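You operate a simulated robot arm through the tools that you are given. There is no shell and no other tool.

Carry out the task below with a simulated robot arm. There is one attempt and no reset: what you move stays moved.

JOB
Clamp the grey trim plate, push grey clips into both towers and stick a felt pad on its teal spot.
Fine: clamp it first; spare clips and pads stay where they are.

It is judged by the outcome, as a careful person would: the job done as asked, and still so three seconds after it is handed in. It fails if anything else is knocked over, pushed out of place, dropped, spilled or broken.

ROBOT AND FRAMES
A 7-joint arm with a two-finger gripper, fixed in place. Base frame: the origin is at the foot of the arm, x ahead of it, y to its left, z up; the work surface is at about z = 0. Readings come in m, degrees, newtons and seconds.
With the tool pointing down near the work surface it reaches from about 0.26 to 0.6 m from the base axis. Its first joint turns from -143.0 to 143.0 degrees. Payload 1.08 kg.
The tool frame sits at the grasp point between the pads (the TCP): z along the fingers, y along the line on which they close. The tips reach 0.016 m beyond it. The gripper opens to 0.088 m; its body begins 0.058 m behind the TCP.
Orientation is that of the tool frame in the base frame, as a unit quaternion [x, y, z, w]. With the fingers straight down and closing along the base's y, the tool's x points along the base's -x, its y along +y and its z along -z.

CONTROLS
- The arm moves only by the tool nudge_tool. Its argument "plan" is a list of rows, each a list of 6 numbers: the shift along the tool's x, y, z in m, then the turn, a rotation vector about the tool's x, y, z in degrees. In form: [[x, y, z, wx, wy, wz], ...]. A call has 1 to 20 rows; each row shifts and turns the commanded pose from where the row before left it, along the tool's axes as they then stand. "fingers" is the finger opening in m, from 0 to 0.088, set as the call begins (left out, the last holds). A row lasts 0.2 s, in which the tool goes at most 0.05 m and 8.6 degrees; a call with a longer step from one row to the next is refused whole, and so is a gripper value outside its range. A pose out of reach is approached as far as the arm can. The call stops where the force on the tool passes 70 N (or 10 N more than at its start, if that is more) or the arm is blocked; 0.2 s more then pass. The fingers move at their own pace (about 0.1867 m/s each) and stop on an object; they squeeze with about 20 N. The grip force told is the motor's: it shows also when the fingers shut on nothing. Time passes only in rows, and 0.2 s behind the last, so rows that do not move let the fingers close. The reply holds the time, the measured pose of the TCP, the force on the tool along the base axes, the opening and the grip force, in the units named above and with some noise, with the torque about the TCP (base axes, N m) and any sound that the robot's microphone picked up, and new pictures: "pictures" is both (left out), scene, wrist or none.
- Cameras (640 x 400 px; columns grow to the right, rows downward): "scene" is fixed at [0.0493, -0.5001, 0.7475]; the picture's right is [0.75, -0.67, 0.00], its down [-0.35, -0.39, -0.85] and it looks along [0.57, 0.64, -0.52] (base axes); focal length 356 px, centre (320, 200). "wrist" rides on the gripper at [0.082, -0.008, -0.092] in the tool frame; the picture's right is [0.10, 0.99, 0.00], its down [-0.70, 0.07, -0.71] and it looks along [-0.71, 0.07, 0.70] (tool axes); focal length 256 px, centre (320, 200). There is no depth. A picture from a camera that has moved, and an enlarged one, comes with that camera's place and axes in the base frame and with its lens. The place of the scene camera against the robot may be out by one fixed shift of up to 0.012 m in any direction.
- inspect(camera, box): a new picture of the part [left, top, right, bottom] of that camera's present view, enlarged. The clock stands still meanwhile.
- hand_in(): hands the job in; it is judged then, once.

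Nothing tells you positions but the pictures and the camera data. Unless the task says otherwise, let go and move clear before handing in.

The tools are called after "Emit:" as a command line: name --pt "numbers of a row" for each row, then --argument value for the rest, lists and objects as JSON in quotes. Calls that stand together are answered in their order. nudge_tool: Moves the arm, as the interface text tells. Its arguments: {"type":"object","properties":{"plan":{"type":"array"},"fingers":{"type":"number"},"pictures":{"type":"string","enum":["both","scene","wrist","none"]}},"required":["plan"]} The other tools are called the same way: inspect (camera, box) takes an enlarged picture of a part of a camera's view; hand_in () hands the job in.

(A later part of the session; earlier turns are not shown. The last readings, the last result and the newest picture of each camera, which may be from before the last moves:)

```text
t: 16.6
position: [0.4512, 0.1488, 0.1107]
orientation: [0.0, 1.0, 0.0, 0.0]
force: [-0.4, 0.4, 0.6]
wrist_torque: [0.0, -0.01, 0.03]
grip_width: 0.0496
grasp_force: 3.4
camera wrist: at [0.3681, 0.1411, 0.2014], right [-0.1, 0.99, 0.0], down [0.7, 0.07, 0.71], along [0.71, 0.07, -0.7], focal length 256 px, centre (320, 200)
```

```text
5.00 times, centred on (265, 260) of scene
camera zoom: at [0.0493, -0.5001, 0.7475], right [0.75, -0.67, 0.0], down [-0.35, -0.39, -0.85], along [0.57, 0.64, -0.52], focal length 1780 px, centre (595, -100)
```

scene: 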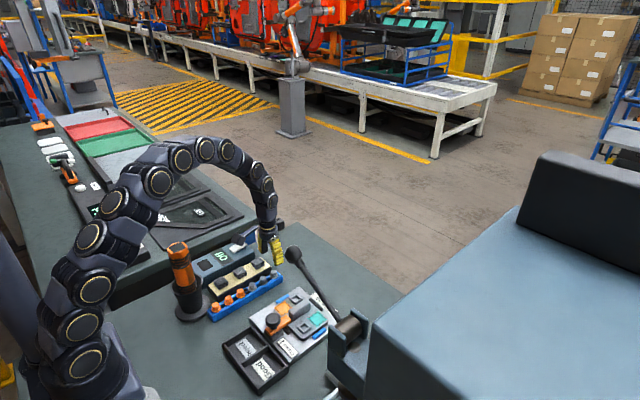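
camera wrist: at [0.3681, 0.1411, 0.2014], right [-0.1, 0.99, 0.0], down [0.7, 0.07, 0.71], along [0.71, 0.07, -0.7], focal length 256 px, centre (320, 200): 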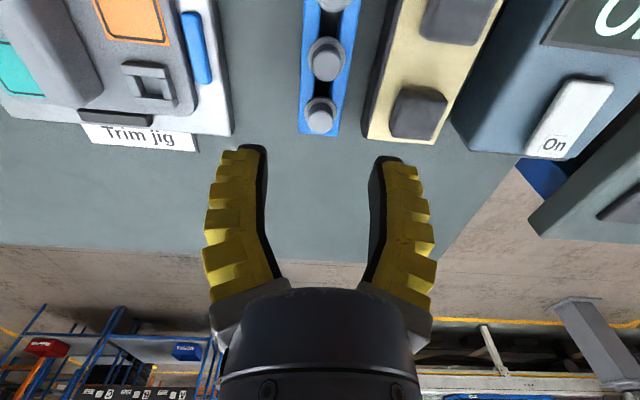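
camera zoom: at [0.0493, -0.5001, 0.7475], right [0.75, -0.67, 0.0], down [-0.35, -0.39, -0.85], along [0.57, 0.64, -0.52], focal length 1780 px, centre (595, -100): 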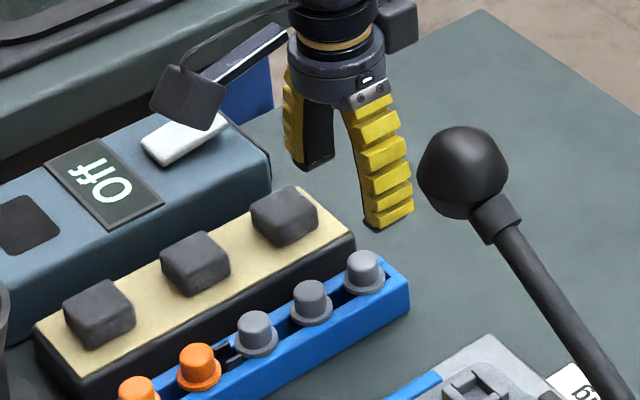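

The end cap shows slightly further out than I assumed. I'll go lower, still clear of the cap, and take a new sight to pin down its x and z.

Emit:
nudge_tool --pt "-0.002 0.001 0.017 0 0 0" --pt "-0.001 0 0.017 0 0 0" --pt "0 0 0 0 0 0" --fingers 0.045

Emit:
inspect --camera "wrist" --box '[240, 70, 400, 190]'

Emit:
inspect --camera "scene" --box '[235, 235, 305, 295]'

```text
t: 17.4
position: [0.4521, 0.1502, 0.0753]
orientation: [0.0, 1.0, -0.001, 0.0]
force: [-0.1, -0.1, -0.6]
wrist_torque: [0.02, 0.03, 0.0]
grip_width: 0.0495
grasp_force: 3.3
camera wrist: at [0.3704, 0.1428, 0.1672], right [-0.1, 0.99, 0.0], down [0.7, 0.07, 0.71], along [0.71, 0.07, -0.71], focal length 256 px, centre (320, 200)
```

scene: 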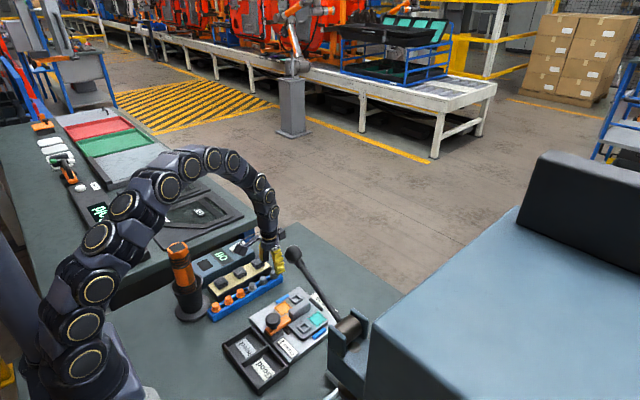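
wrist: 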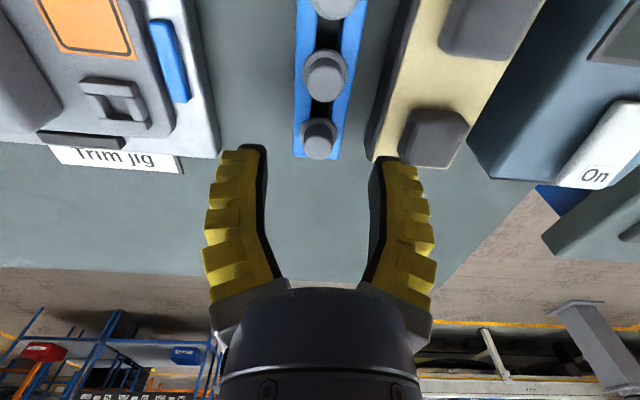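

```text
3.33 times, centred on (320, 130) of wrist
camera zoom: at [0.3704, 0.1428, 0.1672], right [-0.1, 0.99, 0.0], down [0.7, 0.07, 0.71], along [0.71, 0.07, -0.71], focal length 853 px, centre (320, 433)
```

zoom: 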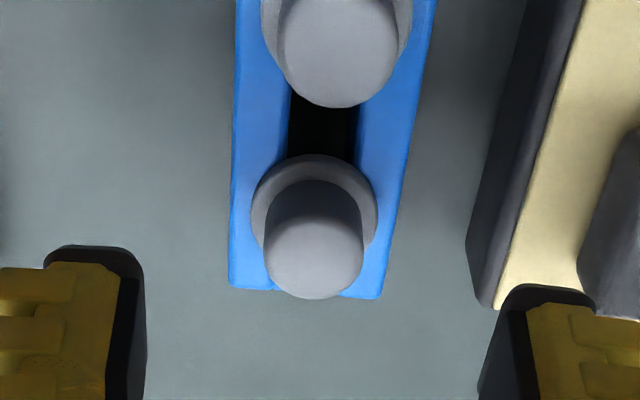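

```text
6.67 times, centred on (270, 265) of scene
camera zoom: at [0.0493, -0.5001, 0.7475], right [0.75, -0.67, 0.0], down [-0.35, -0.39, -0.85], along [0.57, 0.64, -0.52], focal length 2374 px, centre (653, -233)
```

zoom: 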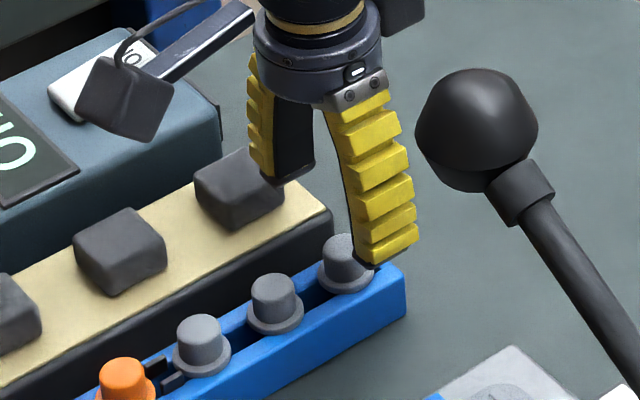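

The end clip is at (0.4543, 0.1504), cap top z≈0.041 and flange top ≈0.024. I'll narrow the fingers so the outer one stays clear of the pad strip (edge y≈0.188), then descend so the tips stop just above the flange.

Emit:
nudge_tool --pt "-0.0022 0.0002 0 0 0 0" --pt "0 0 0 0 0 0" --pt "0 0 0.01 0 0 0" --pt "0 0 0.01 0 0 0" --pt "0 0 0.008 0 0 0" --pt "0 0 0.004 0 0 0" --pt "0 0 0 0 0 0" --fingers 0.025

Emit:
inspect --camera "wrist" --box '[240, 100, 400, 220]'

Emit:
inspect --camera "scene" --box '[235, 235, 305, 295]'

```text
t: 19.0
position: [0.4538, 0.1519, 0.0448]
orientation: [0.001, 1.0, -0.001, 0.001]
force: [-0.3, -0.4, 0.2]
wrist_torque: [-0.01, 0.0, -0.02]
grip_width: 0.0298
grasp_force: 3.4
camera wrist: at [0.3728, 0.1431, 0.1354], right [-0.1, 0.99, 0.0], down [0.7, 0.07, 0.71], along [0.71, 0.07, -0.71], focal length 256 px, centre (320, 200)
```

scene: 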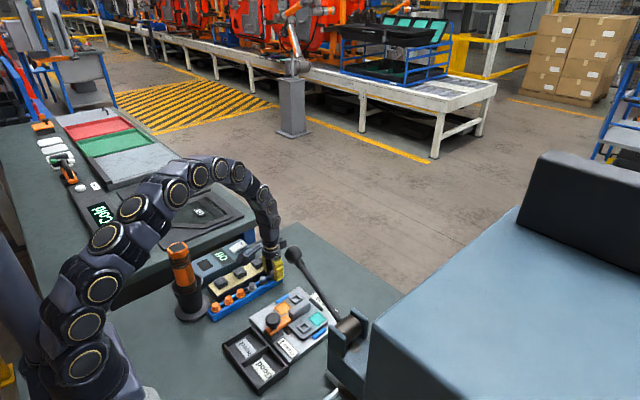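
wrist: 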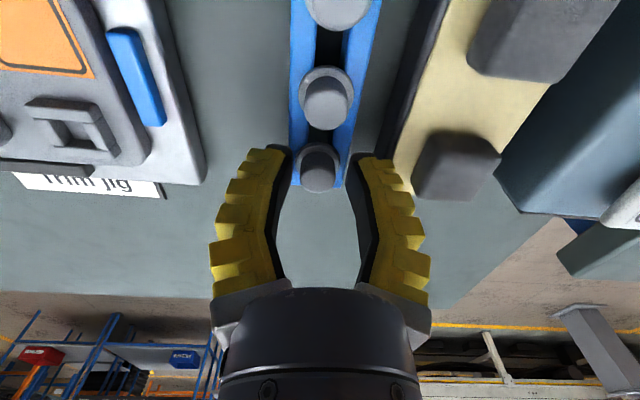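

```text
3.33 times, centred on (320, 160) of wrist
camera zoom: at [0.3728, 0.1431, 0.1354], right [-0.1, 0.99, 0.0], down [0.7, 0.07, 0.71], along [0.71, 0.07, -0.71], focal length 853 px, centre (320, 333)
```

zoom: 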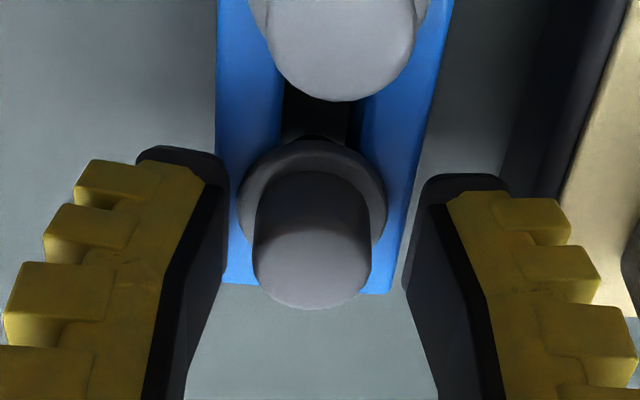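

```text
6.67 times, centred on (270, 265) of scene
camera zoom: at [0.0493, -0.5001, 0.7475], right [0.75, -0.67, 0.0], down [-0.35, -0.39, -0.85], along [0.57, 0.64, -0.52], focal length 2374 px, centre (653, -233)
```

zoom: 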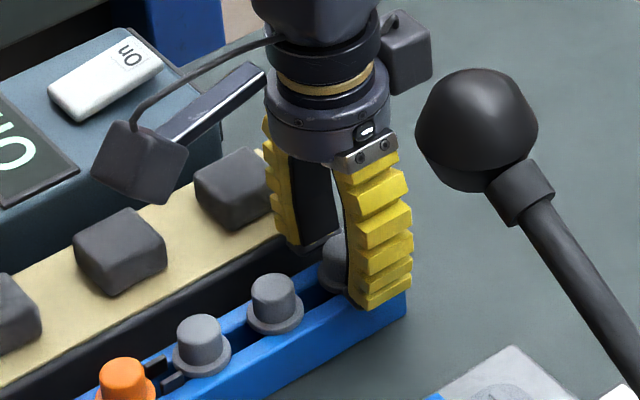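

The cap is centred between the fingers. I'll close on it now.

Emit:
nudge_tool --pt "0 -0.0007 0.001 0 0 0" --pt "0 0 0 0 0 0" --pt "0 0 0 0 0 0" --fingers 0.0

Emit:
inspect --camera "wrist" --box '[240, 100, 400, 220]'

```text
t: 19.8
position: [0.455, 0.1504, 0.0438]
orientation: [0.0, 1.0, 0.0, 0.001]
force: [-0.7, 0.1, 10.9]
wrist_torque: [0.04, 0.03, -0.05]
grip_width: 0.006
grasp_force: 19.5
camera wrist: at [0.3731, 0.1425, 0.1348], right [-0.1, 0.99, 0.0], down [0.7, 0.07, 0.71], along [0.71, 0.07, -0.7], focal length 256 px, centre (320, 200)
```

scene: 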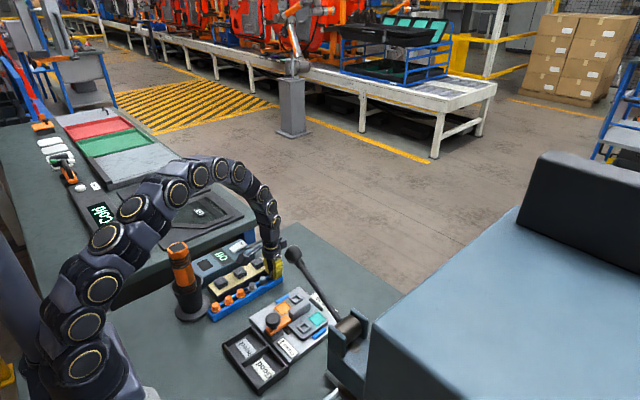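
wrist: 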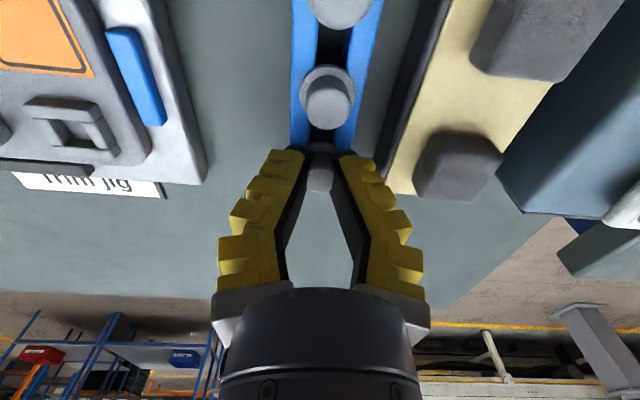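

```text
3.33 times, centred on (320, 160) of wrist
camera zoom: at [0.3731, 0.1425, 0.1348], right [-0.1, 0.99, 0.0], down [0.7, 0.07, 0.71], along [0.71, 0.07, -0.7], focal length 853 px, centre (320, 333)
```

zoom: 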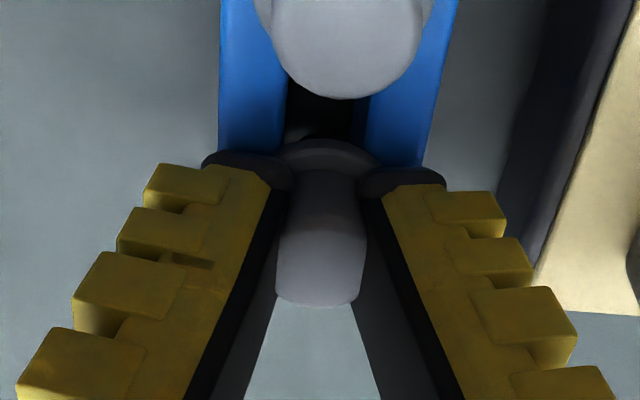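

The cap is gripped by the fingertips at its base. I'll lift it gently, straight up.

Emit:
nudge_tool --pt "0 0 -0.005 0 0 0" --pt "0 0 -0.01 0 0 0" --pt "0 0 -0.015 0 0 0" --pt "0 0 -0.02 0 0 0" --pt "0 0 -0.02 0 0 0" --pt "0 0 0 0 0 0" --fingers 0.0

Emit:
inspect --camera "wrist" --box '[240, 100, 400, 220]'

Emit:
inspect --camera "scene" --box '[225, 215, 315, 295]'

```text
t: 21.2
position: [0.4545, 0.1504, 0.1129]
orientation: [0.0, 1.0, 0.0, 0.0]
force: [0.2, 0.6, 0.2]
wrist_torque: [0.04, 0.02, 0.01]
grip_width: 0.0
grasp_force: 20.1
camera wrist: at [0.3723, 0.1425, 0.2046], right [-0.1, 0.99, 0.0], down [0.7, 0.07, 0.71], along [0.7, 0.07, -0.71], focal length 256 px, centre (320, 200)
```

scene: 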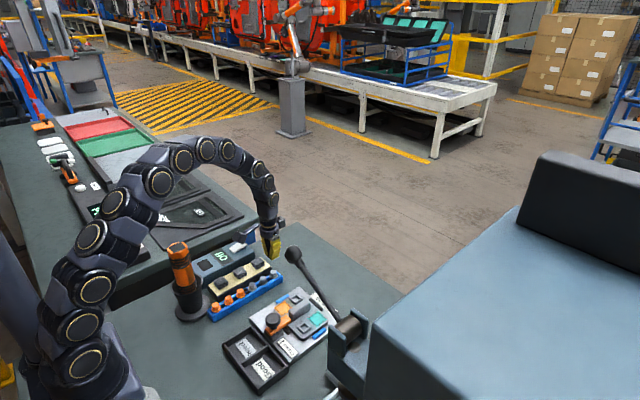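
wrist: 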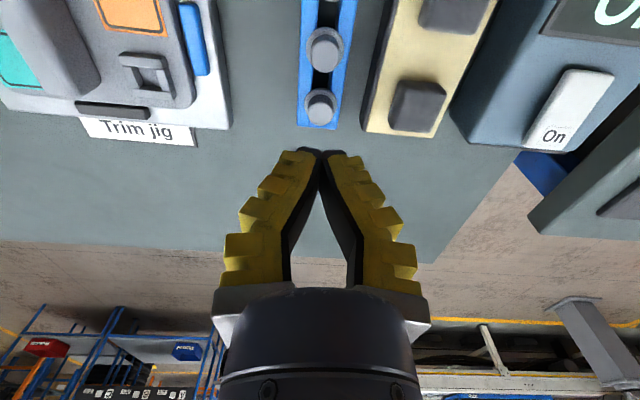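

```text
3.33 times, centred on (320, 160) of wrist
camera zoom: at [0.3723, 0.1425, 0.2046], right [-0.1, 0.99, 0.0], down [0.7, 0.07, 0.71], along [0.7, 0.07, -0.71], focal length 853 px, centre (320, 333)
```

zoom: 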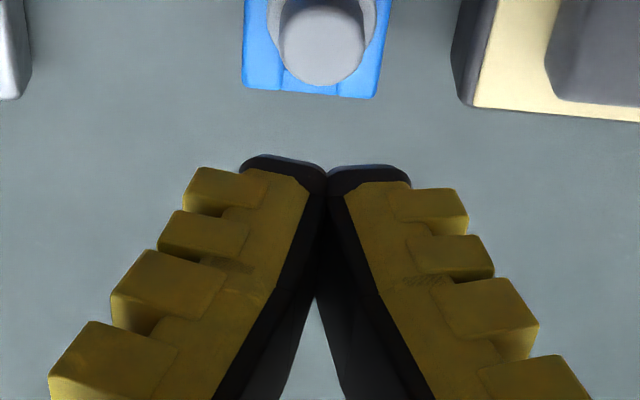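

```text
5.00 times, centred on (270, 255) of scene
camera zoom: at [0.0493, -0.5001, 0.7475], right [0.75, -0.67, 0.0], down [-0.35, -0.39, -0.85], along [0.57, 0.64, -0.52], focal length 1780 px, centre (570, -75)
```

zoom: 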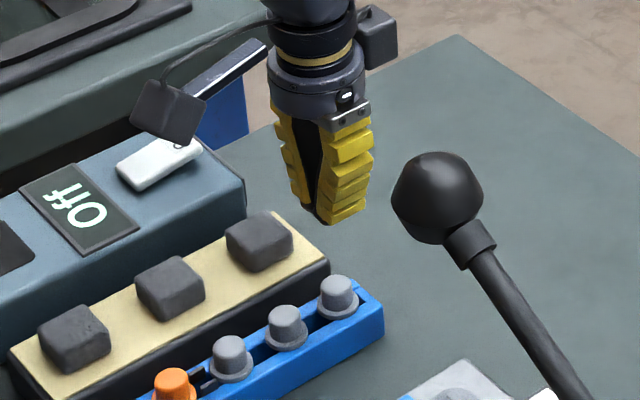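

The clip slipped out of the fingertips and is still seated in the rack, apparently unmoved. I'll look closely at the rack and clip shapes before trying again.

Emit:
inspect --camera "scene" --box '[255, 265, 295, 290]'

Emit:
inspect --camera "scene" --box '[235, 275, 275, 300]'

Emit:
inspect --camera "wrist" --box '[290, 0, 370, 140]'

```text
16.00 times, centred on (275, 278) of scene
camera zoom: at [0.0493, -0.5001, 0.7475], right [0.75, -0.67, 0.0], down [-0.35, -0.39, -0.85], along [0.57, 0.64, -0.52], focal length 5696 px, centre (1040, -1040)
```

zoom: 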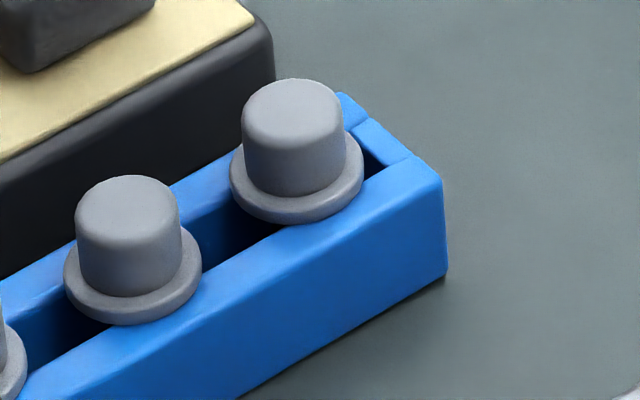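

```text
16.00 times, centred on (255, 288) of scene
camera zoom: at [0.0493, -0.5001, 0.7475], right [0.75, -0.67, 0.0], down [-0.35, -0.39, -0.85], along [0.57, 0.64, -0.52], focal length 5696 px, centre (1360, -1200)
```

zoom: 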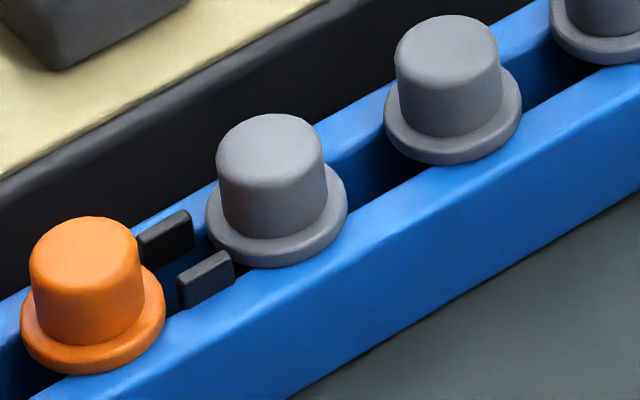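

```text
2.86 times, centred on (330, 70) of wrist
camera zoom: at [0.3723, 0.1425, 0.2046], right [-0.1, 0.99, 0.0], down [0.7, 0.07, 0.71], along [0.7, 0.07, -0.71], focal length 731 px, centre (291, 571)
```

zoom: 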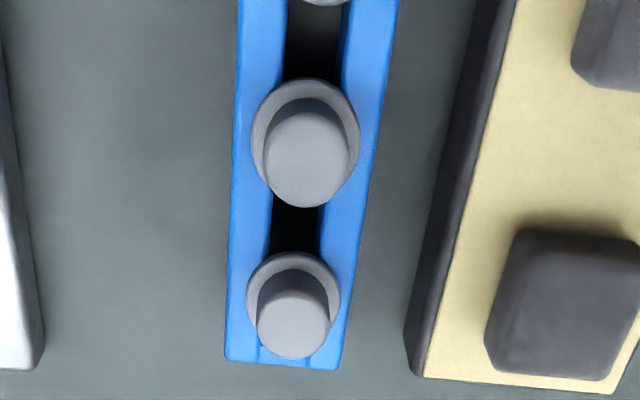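

The clip is a plain cap on a flange, so the first grip was probably just too shallow and the lift too quick. I'll go down again slightly lower, squeeze, and lift by small amounts while watching the force.

Emit:
nudge_tool --pt "0 0 0.0 0 0 0" --pt "0 0 0.02 0 0 0" --pt "0 0 0.02 0 0 0" --pt "0 0 0.015 0 0 0" --pt "0 0 0.01 0 0 0" --pt "0 0 0.004 0 0 0" --pt "0 0 0.001 0 0 0" --pt "0 0 0 0 0 0" --fingers 0.025

Emit:
inspect --camera "wrist" --box '[260, 110, 380, 200]'

```text
t: 23.0
position: [0.454, 0.1493, 0.0441]
orientation: [0.001, 1.0, 0.001, 0.0]
force: [0.0, -0.7, -0.2]
wrist_torque: [0.0, -0.02, 0.04]
grip_width: 0.0299
grasp_force: 3.0
camera wrist: at [0.3727, 0.1427, 0.1344], right [-0.1, 0.99, 0.0], down [0.7, 0.07, 0.71], along [0.71, 0.07, -0.71], focal length 256 px, centre (320, 200)
```

scene: 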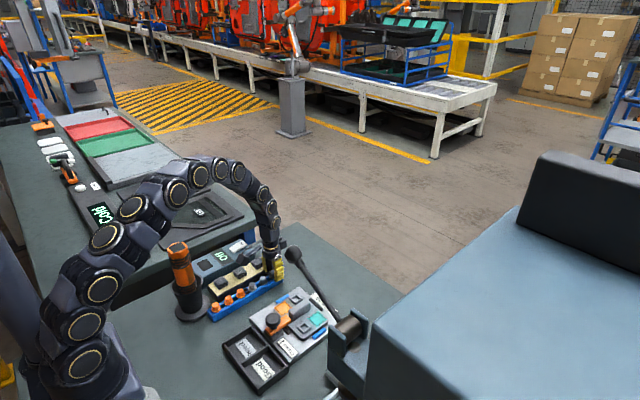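
wrist: 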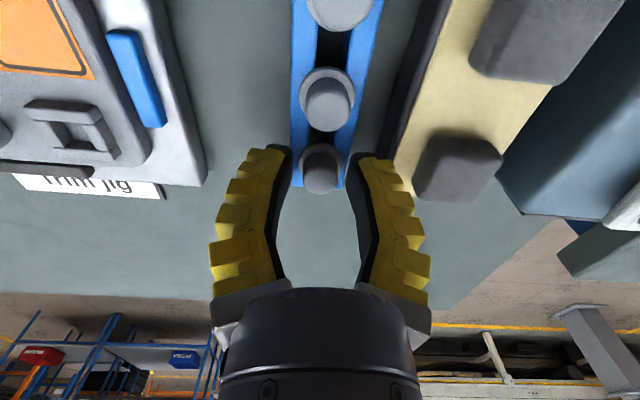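

```text
4.44 times, centred on (320, 155) of wrist
camera zoom: at [0.3727, 0.1427, 0.1344], right [-0.1, 0.99, 0.0], down [0.7, 0.07, 0.71], along [0.71, 0.07, -0.71], focal length 1138 px, centre (320, 400)
```

zoom: 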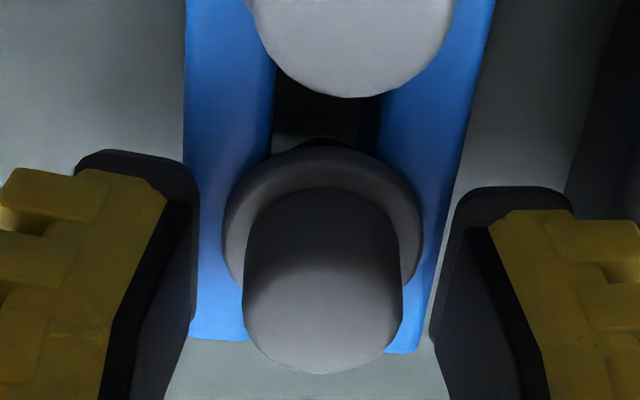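

The cap is centred again. I'll lower a touch, close, and then lift in tiny steps to see how firmly the clip is held.

Emit:
nudge_tool --pt "0 0.0008 0.002 0 0 0" --pt "0 0 0 0 0 0" --pt "0 0 0 0 0 0" --pt "0 0 0 0 0 0" --fingers 0.0 --pictures "wrist"

Emit:
nudge_tool --pt "0 0 -0.001 0 0 0" --pt "0 0 -0.001 0 0 0" --pt "0 0 0 0 0 0" --fingers 0.0 --pictures "wrist"

Emit:
nudge_tool --pt "0 0 -0.001 0 0 0" --pt "0 0 -0.001 0 0 0" --pt "0 0 0 0 0 0" --fingers 0.0 --pictures "wrist"

```text
t: 24.0
position: [0.4549, 0.1527, 0.0425]
orientation: [0.0, 1.0, 0.001, 0.002]
force: [0.0, -3.6, 21.5]
wrist_torque: [-0.05, 0.0, 0.01]
grip_width: 0.0061
grasp_force: 19.9
camera wrist: at [0.3734, 0.1437, 0.1332], right [-0.1, 0.99, 0.0], down [0.7, 0.07, 0.71], along [0.71, 0.07, -0.7], focal length 256 px, centre (320, 200)
```

wrist: 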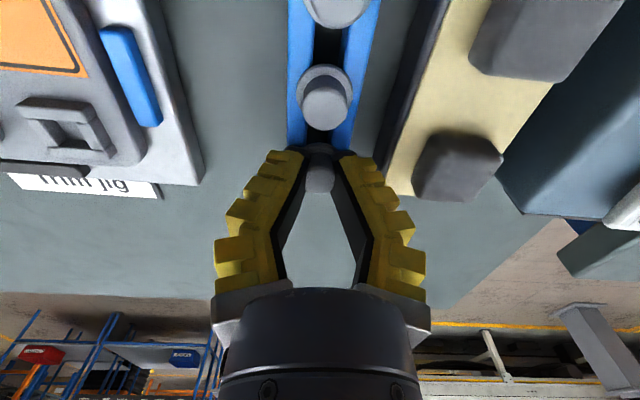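

```text
t: 24.8
position: [0.4551, 0.1517, 0.0434]
orientation: [0.001, 1.0, 0.0, -0.001]
force: [4.6, 0.2, 11.9]
wrist_torque: [-0.03, -0.09, 0.0]
grip_width: 0.006
grasp_force: 19.9
camera wrist: at [0.3728, 0.1433, 0.1343], right [-0.1, 0.99, 0.0], down [0.7, 0.07, 0.71], along [0.71, 0.07, -0.7], focal length 256 px, centre (320, 200)
```

wrist: 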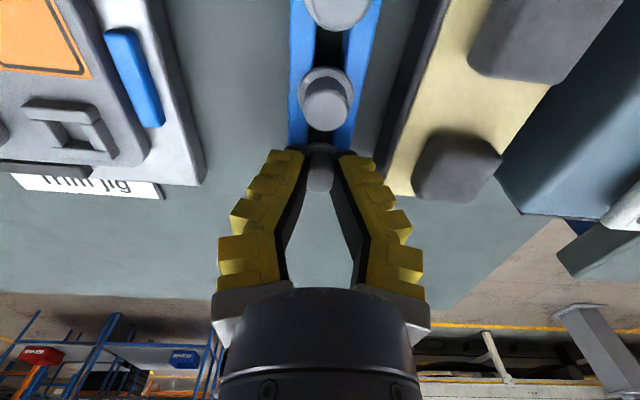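

```text
t: 25.6
position: [0.4545, 0.1513, 0.0452]
orientation: [0.0, 1.0, 0.001, -0.001]
force: [-0.2, -0.9, 0.2]
wrist_torque: [-0.04, 0.02, -0.02]
grip_width: 0.006
grasp_force: 19.7
camera wrist: at [0.3722, 0.1434, 0.1359], right [-0.1, 0.99, 0.0], down [0.7, 0.07, 0.71], along [0.7, 0.07, -0.71], focal length 256 px, centre (320, 200)
```

wrist: 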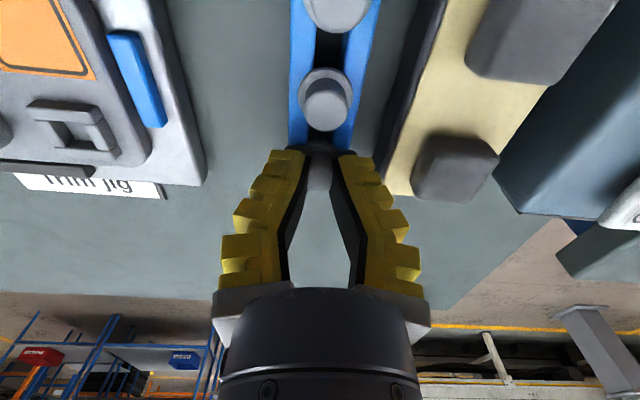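

The upward force was the fingertips pressing on the flange; it is now zero with the cap still gripped. I'll keep lifting in small steps and watch the pull.

Emit:
nudge_tool --pt "0 0 -0.001 0 0 0" --pt "0 0 -0.001 0 0 0" --pt "0 0 0 0 0 0" --fingers 0.0 --pictures "none"

Emit:
nudge_tool --pt "0 0 -0.001 0 0 0" --pt "0 0 -0.001 0 0 0" --pt "0 0 0 0 0 0" --fingers 0.0 --pictures "wrist"

Emit:
inspect --camera "wrist" --box '[260, 110, 380, 200]'

```text
t: 26.4
position: [0.4533, 0.1526, 0.0456]
orientation: [0.0, 1.0, 0.0, 0.0]
force: [-0.3, -0.2, -0.3]
wrist_torque: [-0.04, -0.02, 0.01]
grip_width: 0.0059
grasp_force: 19.9
```

```text
t: 27.2
position: [0.4553, 0.1505, 0.0499]
orientation: [0.0, 1.0, 0.0, 0.0]
force: [0.9, 0.0, 0.4]
wrist_torque: [0.0, -0.04, 0.0]
grip_width: 0.0061
grasp_force: 20.3
camera wrist: at [0.373, 0.1432, 0.1402], right [-0.1, 0.99, 0.0], down [0.7, 0.07, 0.71], along [0.71, 0.07, -0.7], focal length 256 px, centre (320, 200)
```

wrist: 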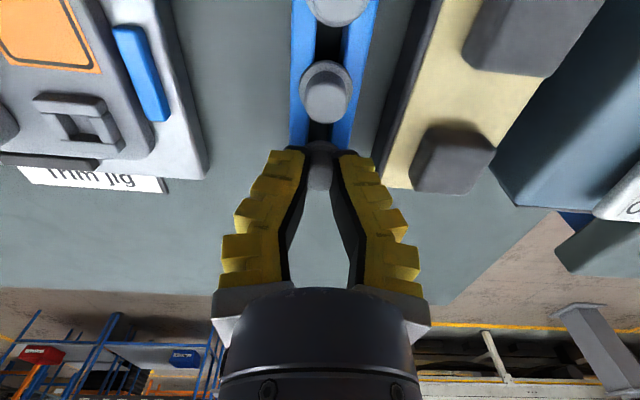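

```text
4.44 times, centred on (320, 155) of wrist
camera zoom: at [0.373, 0.1432, 0.1402], right [-0.1, 0.99, 0.0], down [0.7, 0.07, 0.71], along [0.71, 0.07, -0.7], focal length 1138 px, centre (320, 400)
```

zoom: 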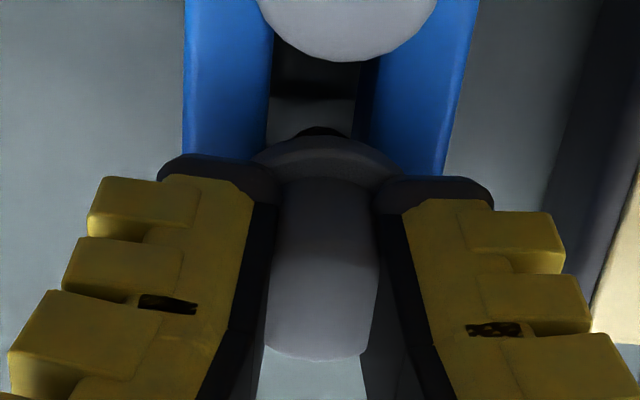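

The cap hasn't moved relative to the fingers while I rose 6 mm, so the clip is coming up with the gripper. I'll continue slowly.

Emit:
nudge_tool --pt "0 0 -0.001 0 0 0" --pt "0 0 -0.001 0 0 0" --pt "0 0 -0.001 0 0 0" --pt "0 0 -0.001 0 0 0" --pt "0 0 -0.001 0 0 0" --pt "0 0 -0.001 0 0 0" --pt "0 0 0 0 0 0" --fingers 0.0 --pictures "wrist"

Emit:
inspect --camera "wrist" --box '[260, 110, 380, 200]'

Emit:
inspect --camera "scene" --box '[255, 240, 305, 290]'

```text
t: 28.8
position: [0.4547, 0.1513, 0.0553]
orientation: [0.0, 1.0, 0.0, 0.001]
force: [0.3, 0.0, 0.6]
wrist_torque: [0.0, 0.04, -0.02]
grip_width: 0.0059
grasp_force: 19.6
camera wrist: at [0.3729, 0.1433, 0.1464], right [-0.1, 0.99, 0.0], down [0.7, 0.07, 0.71], along [0.71, 0.07, -0.7], focal length 256 px, centre (320, 200)
```

wrist: 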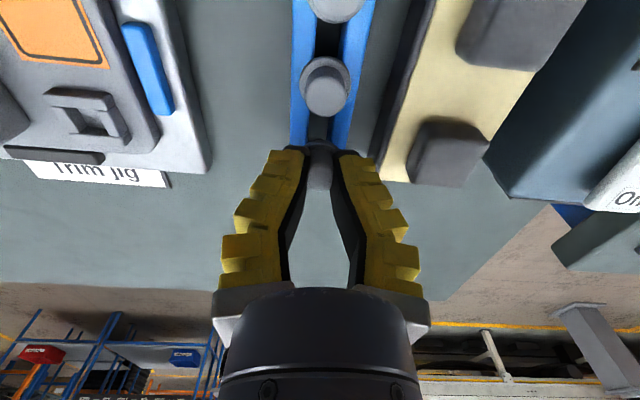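

```text
4.44 times, centred on (320, 155) of wrist
camera zoom: at [0.3729, 0.1433, 0.1464], right [-0.1, 0.99, 0.0], down [0.7, 0.07, 0.71], along [0.71, 0.07, -0.7], focal length 1138 px, centre (320, 400)
```

zoom: 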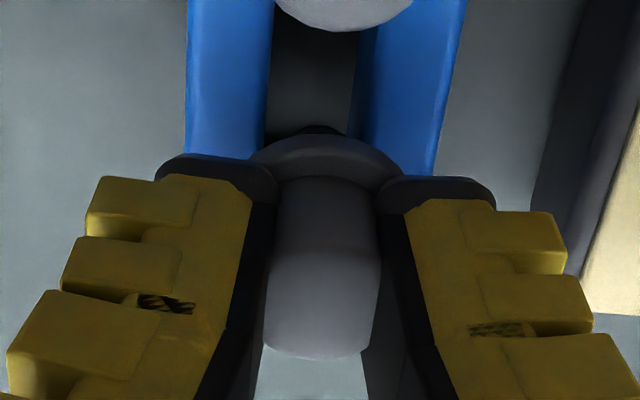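

```text
8.00 times, centred on (280, 265) of scene
camera zoom: at [0.0493, -0.5001, 0.7475], right [0.75, -0.67, 0.0], down [-0.35, -0.39, -0.85], along [0.57, 0.64, -0.52], focal length 2848 px, centre (640, -320)
```

zoom: 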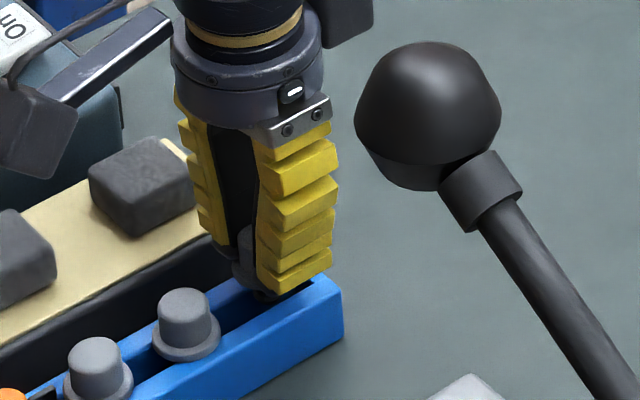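

The clip is out of its hole and held. I'll carry on upwards gently, then check the hold.

Emit:
nudge_tool --pt "0 0 -0.002 0 0 0" --pt "0 0 -0.003 0 0 0" --pt "0 0 -0.004 0 0 0" --pt "0 0 -0.006 0 0 0" --pt "0 0 -0.008 0 0 0" --pt "0 0 -0.01 0 0 0" --pt "0 0 -0.01 0 0 0" --pt "0 0 -0.01 0 0 0" --pt "0 0 -0.006 0 0 0" --pt "0 0 0 0 0 0" --fingers 0.0

Emit:
inspect --camera "wrist" --box '[260, 110, 380, 200]'

Emit:
inspect --camera "scene" --box '[245, 215, 305, 285]'

```text
t: 31.0
position: [0.4535, 0.1522, 0.1155]
orientation: [-0.001, 1.0, 0.0, 0.0]
force: [0.1, 0.3, 0.2]
wrist_torque: [0.0, 0.01, 0.0]
grip_width: 0.006
grasp_force: 20.1
camera wrist: at [0.3724, 0.1432, 0.2055], right [-0.1, 0.99, 0.0], down [0.7, 0.07, 0.71], along [0.71, 0.07, -0.71], focal length 256 px, centre (320, 200)
```

scene: 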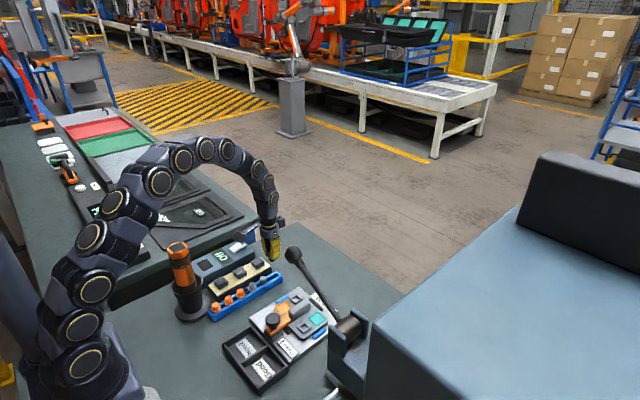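
wrist: 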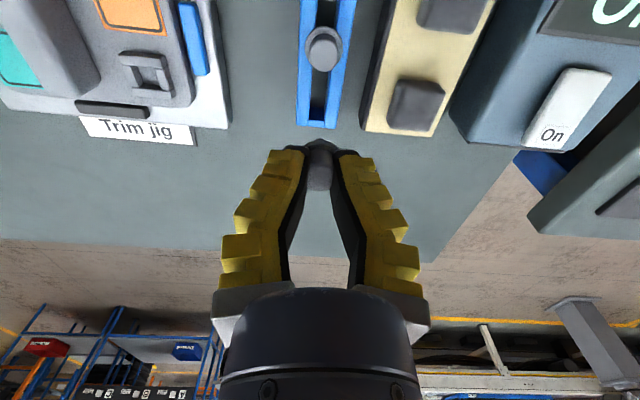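

```text
4.44 times, centred on (320, 155) of wrist
camera zoom: at [0.3724, 0.1432, 0.2055], right [-0.1, 0.99, 0.0], down [0.7, 0.07, 0.71], along [0.71, 0.07, -0.71], focal length 1138 px, centre (320, 400)
```

zoom: 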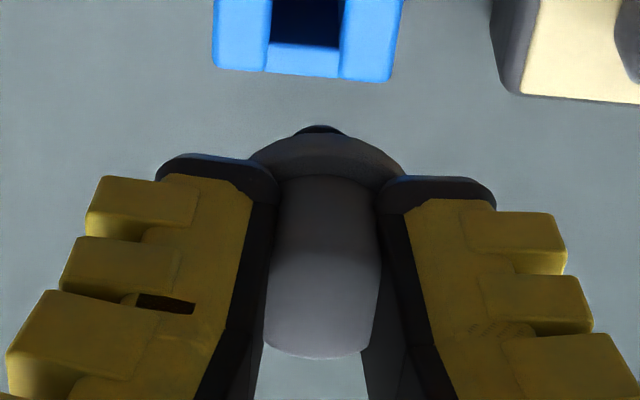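

```text
5.71 times, centred on (275, 250) of scene
camera zoom: at [0.0493, -0.5001, 0.7475], right [0.75, -0.67, 0.0], down [-0.35, -0.39, -0.85], along [0.57, 0.64, -0.52], focal length 2034 px, centre (577, -86)
```

zoom: 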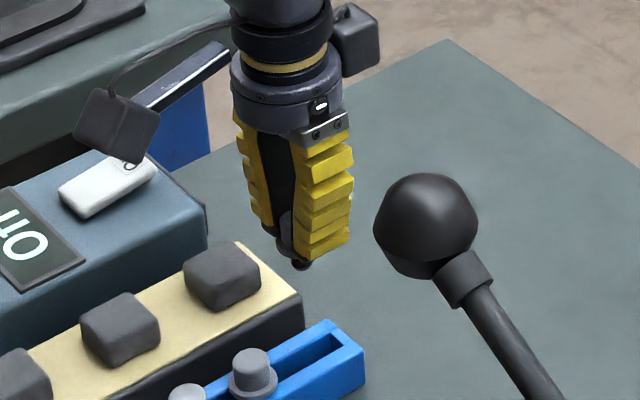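

The clip is held straight with its dark stem pointing down. I'll carry it above the far tower at about (0.446, 0.036) and turn the tool by +90° so the fingers close along x, clear of the plate's ridge.

Emit:
nudge_tool --pt "0.002 -0.029 -0.005 0 0 0" --pt "0.002 -0.029 -0.005 0 0 0" --pt "0.002 -0.029 -0.005 0 0 0" --pt "0.002 -0.029 -0.005 0 0 0" --pt "0 0 0 0 0 7.5" --pt "0 0 0 0 0 7.5" --pt "0 0 0 0 0 7.5" --pt "0 0 0 0 0 7.5" --pt "0 0 0 0 0 7.5" --pt "0 0 0 0 0 7.5" --pt "0 0 0 0 0 7.5" --pt "0 0 0 0 0 7.5" --pt "0 0 0 0 0 7.5" --pt "0 0 0 0 0 7.5" --pt "0 0 0 0 0 7.5" --pt "0 0 0 0 0 7.5" --pt "0 0 0 0 0 0" --fingers 0.0

Emit:
inspect --camera "wrist" --box '[220, 40, 420, 200]'

```text
t: 34.6
position: [0.446, 0.0347, 0.1335]
orientation: [0.708, 0.706, -0.001, 0.001]
force: [-0.4, 0.3, 0.3]
wrist_torque: [0.01, 0.0, 0.03]
grip_width: 0.0059
grasp_force: 20.4
camera wrist: at [0.4384, 0.1174, 0.2254], right [0.99, 0.1, 0.0], down [0.07, -0.7, 0.71], along [0.07, -0.71, -0.7], focal length 256 px, centre (320, 200)
```

scene: 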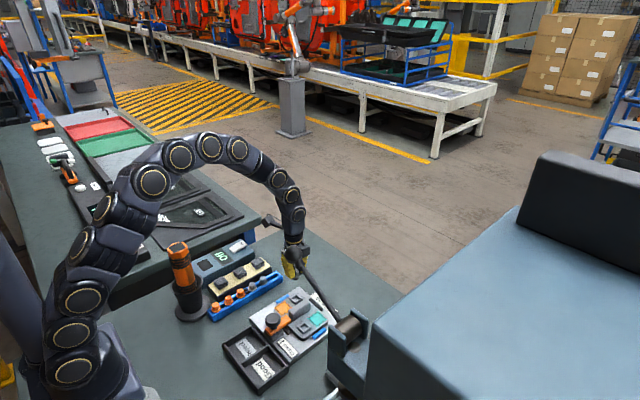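
wrist: 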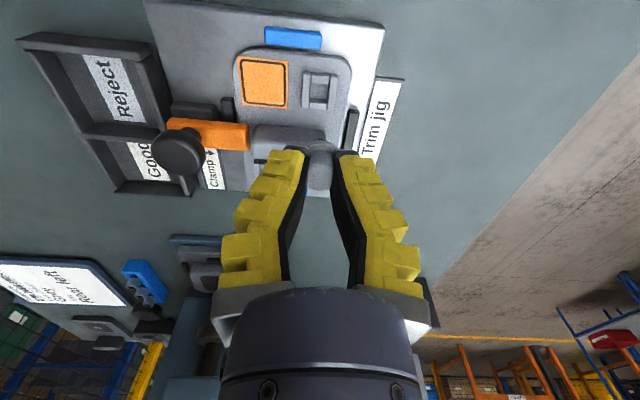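

```text
2.50 times, centred on (320, 120) of wrist
camera zoom: at [0.4384, 0.1174, 0.2254], right [0.99, 0.1, 0.0], down [0.07, -0.7, 0.71], along [0.07, -0.71, -0.7], focal length 640 px, centre (320, 400)
```

zoom: 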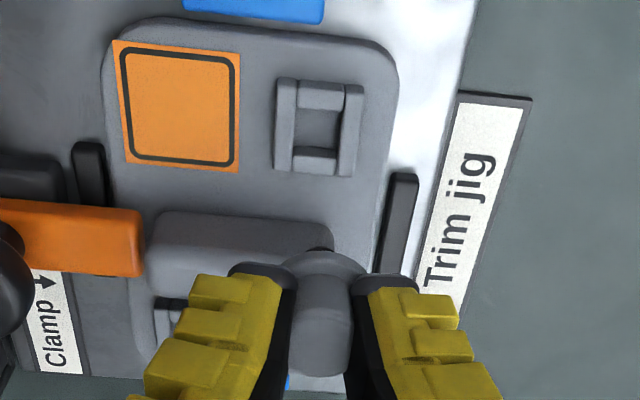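

I'm above the far tower, which I now place at (0.446, 0.036) with its top near z=0.03; the clip's stem reaches about 40 mm below the TCP. I'll descend to just above the tower and check alignment from both cameras.

Emit:
nudge_tool --pt "0.0013 0 0.016 0 0 0" --pt "0 0 0.016 0 0 0" --pt "0 0 0.014 0 0 0" --pt "0 0 0 0 0 0" --pt "0 0 0 0 0 0" --fingers 0.0

Emit:
inspect --camera "wrist" --box '[260, 70, 380, 190]'

Emit:
inspect --camera "scene" --box '[265, 265, 335, 325]'

```text
t: 35.8
position: [0.4463, 0.0375, 0.0883]
orientation: [0.707, 0.707, 0.0, 0.0]
force: [0.1, -0.7, 0.8]
wrist_torque: [0.03, -0.03, -0.05]
grip_width: 0.0061
grasp_force: 19.9
camera wrist: at [0.4377, 0.1191, 0.1794], right [0.99, 0.1, 0.0], down [0.07, -0.7, 0.71], along [0.07, -0.71, -0.7], focal length 256 px, centre (320, 200)
```

scene: 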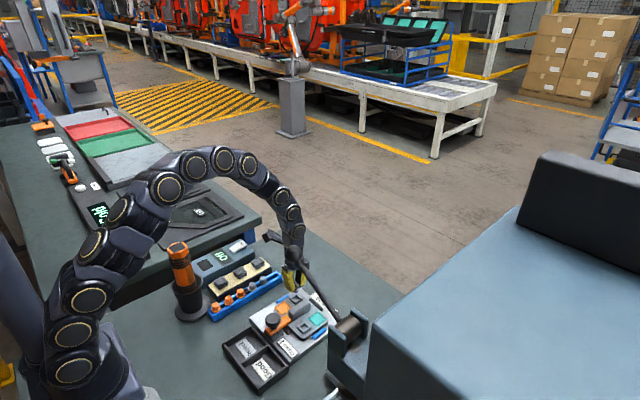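
wrist: 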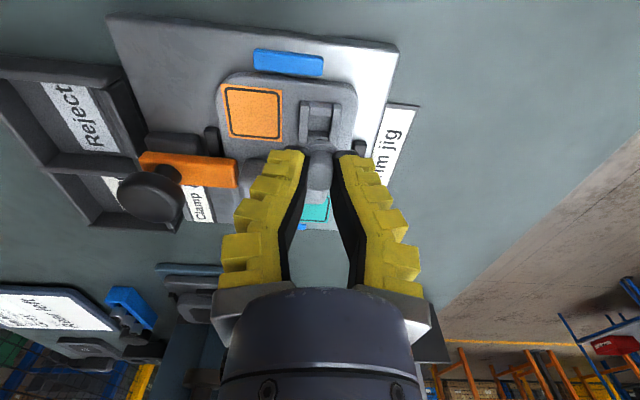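

```text
3.33 times, centred on (320, 130) of wrist
camera zoom: at [0.4377, 0.1191, 0.1794], right [0.99, 0.1, 0.0], down [0.07, -0.7, 0.71], along [0.07, -0.71, -0.7], focal length 853 px, centre (320, 433)
```

zoom: 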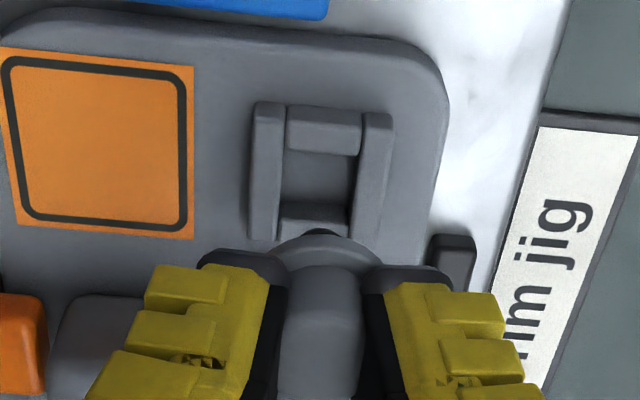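

```text
6.67 times, centred on (300, 295) of scene
camera zoom: at [0.0493, -0.5001, 0.7475], right [0.75, -0.67, 0.0], down [-0.35, -0.39, -0.85], along [0.57, 0.64, -0.52], focal length 2374 px, centre (453, -433)
```

zoom: 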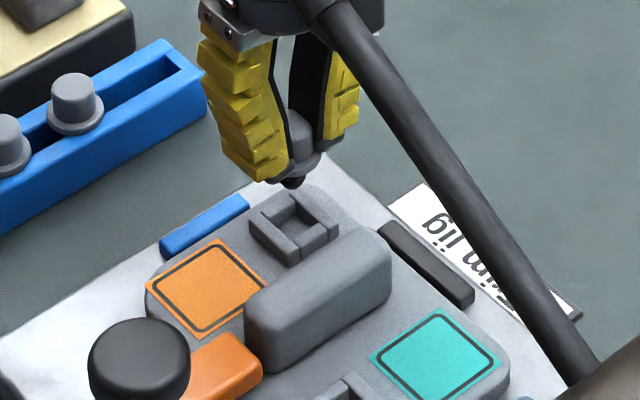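

The stem is within about a millimetre of the tower's centre in both views. I'll correct y by -1.2 mm and lower until the stem enters, then check forces.

Emit:
nudge_tool --pt "-0.0012 -0.0004 0.008 0 0 0" --pt "0 0 0.008 0 0 0" --pt "0 0 0.004 0 0 0" --pt "0 0 0.002 0 0 0" --pt "0 0 0 0 0 0" --fingers 0.0

Emit:
inspect --camera "wrist" --box '[260, 80, 380, 200]'

Emit:
inspect --camera "scene" --box '[270, 275, 320, 315]'

```text
t: 37.0
position: [0.446, 0.036, 0.0657]
orientation: [0.708, 0.707, 0.0, 0.0]
force: [0.5, -0.5, 0.4]
wrist_torque: [0.01, 0.0, 0.02]
grip_width: 0.0061
grasp_force: 19.5
camera wrist: at [0.4375, 0.118, 0.1574], right [0.99, 0.1, 0.0], down [0.07, -0.7, 0.71], along [0.07, -0.71, -0.7], focal length 256 px, centre (320, 200)
```

scene: 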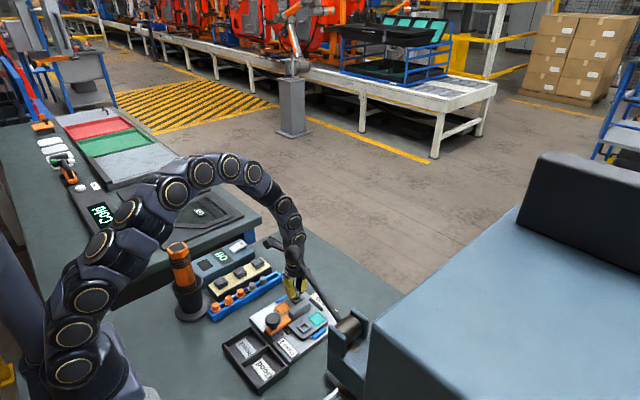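
wrist: 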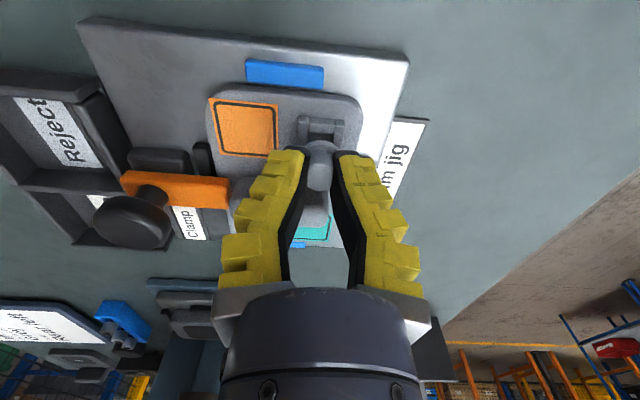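

```text
3.33 times, centred on (320, 140) of wrist
camera zoom: at [0.4375, 0.118, 0.1574], right [0.99, 0.1, 0.0], down [0.07, -0.7, 0.71], along [0.07, -0.71, -0.7], focal length 853 px, centre (320, 400)
```

zoom: 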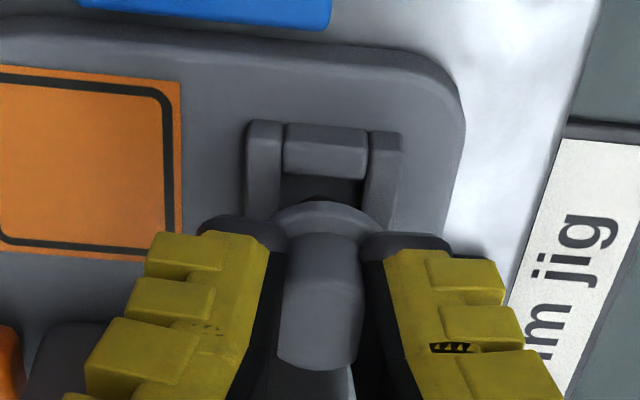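

```text
10.00 times, centred on (295, 295) of scene
camera zoom: at [0.0493, -0.5001, 0.7475], right [0.75, -0.67, 0.0], down [-0.35, -0.39, -0.85], along [0.57, 0.64, -0.52], focal length 3560 px, centre (570, -750)
```

zoom: 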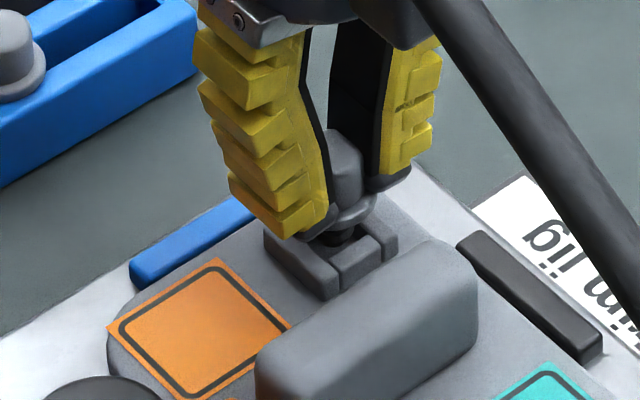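

The stem is entering the tower with no side force. I'll push down slowly now, watching the force and listening for a click.

Emit:
nudge_tool --pt "0 0 0.002 0 0 0" --pt "0 0 0.002 0 0 0" --pt "0 0 0.002 0 0 0" --pt "0 0 0 0 0 0" --fingers 0.0 --pictures "none"

Emit:
nudge_tool --pt "0 0 0.002 0 0 0" --pt "0 0 0.002 0 0 0" --pt "0 0 0 0 0 0" --fingers 0.0

Emit:
inspect --camera "wrist" --box '[260, 80, 380, 200]'

Emit:
inspect --camera "scene" --box '[270, 275, 320, 315]'

```text
t: 38.0
position: [0.4467, 0.0358, 0.0604]
orientation: [0.707, 0.707, 0.001, 0.0]
force: [0.7, 0.0, 1.4]
wrist_torque: [0.03, 0.02, 0.01]
grip_width: 0.0059
grasp_force: 19.6
```

```text
t: 38.8
position: [0.4468, 0.0357, 0.0577]
orientation: [0.707, 0.707, 0.0, 0.0]
force: [-1.1, 6.6, 3.8]
wrist_torque: [0.14, 0.01, -0.01]
grip_width: 0.0061
grasp_force: 20.0
camera wrist: at [0.4374, 0.118, 0.1471], right [0.99, 0.1, 0.0], down [0.07, -0.7, 0.71], along [0.07, -0.71, -0.71], focal length 256 px, centre (320, 200)
```

scene: 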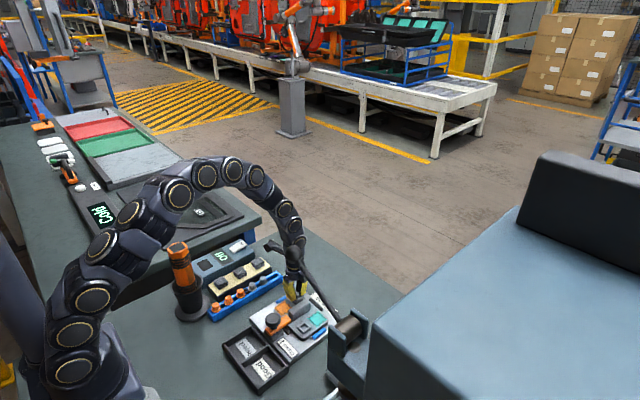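
wrist: 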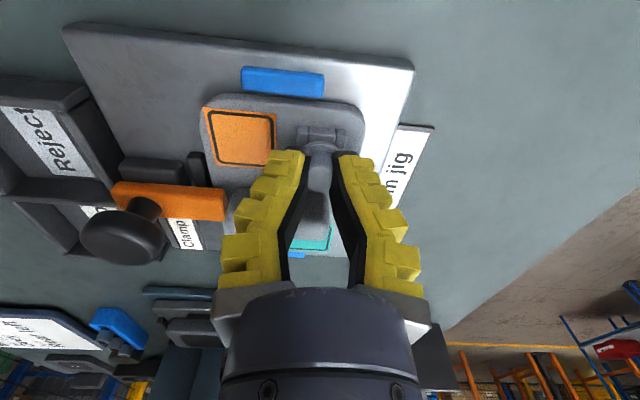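

```text
3.33 times, centred on (320, 140) of wrist
camera zoom: at [0.4374, 0.118, 0.1471], right [0.99, 0.1, 0.0], down [0.07, -0.7, 0.71], along [0.07, -0.71, -0.71], focal length 853 px, centre (320, 400)
```

zoom: 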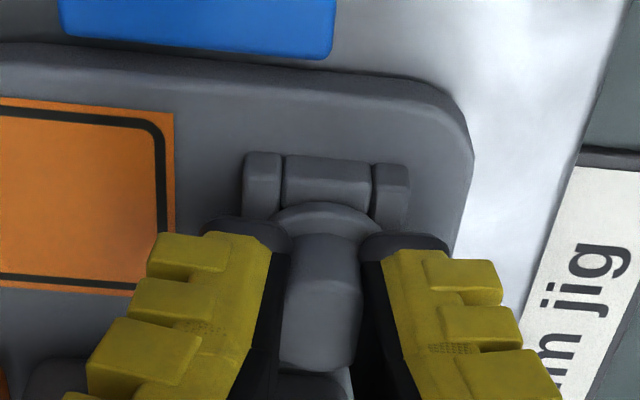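

```text
10.00 times, centred on (295, 295) of scene
camera zoom: at [0.0493, -0.5001, 0.7475], right [0.75, -0.67, 0.0], down [-0.35, -0.39, -0.85], along [0.57, 0.64, -0.52], focal length 3560 px, centre (570, -750)
```

zoom: 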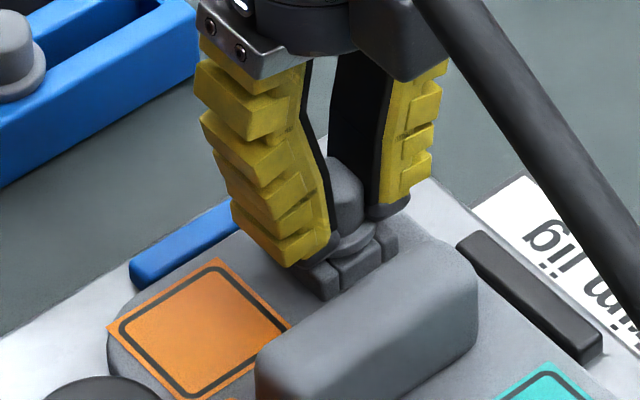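

A side force of +6.6 N in y shows the stem is rubbing on the -y wall. I'll shift +1 mm in y and keep lowering.

Emit:
nudge_tool --pt "0.001 0 0 0 0 0" --pt "0 0 0 0 0 0" --fingers 0.0 --pictures "none"

Emit:
nudge_tool --pt "0 0 0.001 0 0 0" --pt "0 0 0.001 0 0 0" --pt "0 0 0 0 0 0" --fingers 0.0 --pictures "none"

```text
t: 39.4
position: [0.4455, 0.0362, 0.056]
orientation: [0.707, 0.707, 0.0, 0.0]
force: [-1.7, 1.4, 4.1]
wrist_torque: [0.02, 0.04, 0.02]
grip_width: 0.006
grasp_force: 20.2
```

```text
t: 40.2
position: [0.4465, 0.0367, 0.0554]
orientation: [0.707, 0.707, 0.0, 0.001]
force: [-2.9, -0.5, 6.2]
wrist_torque: [-0.02, 0.06, 0.0]
grip_width: 0.0061
grasp_force: 19.9
```

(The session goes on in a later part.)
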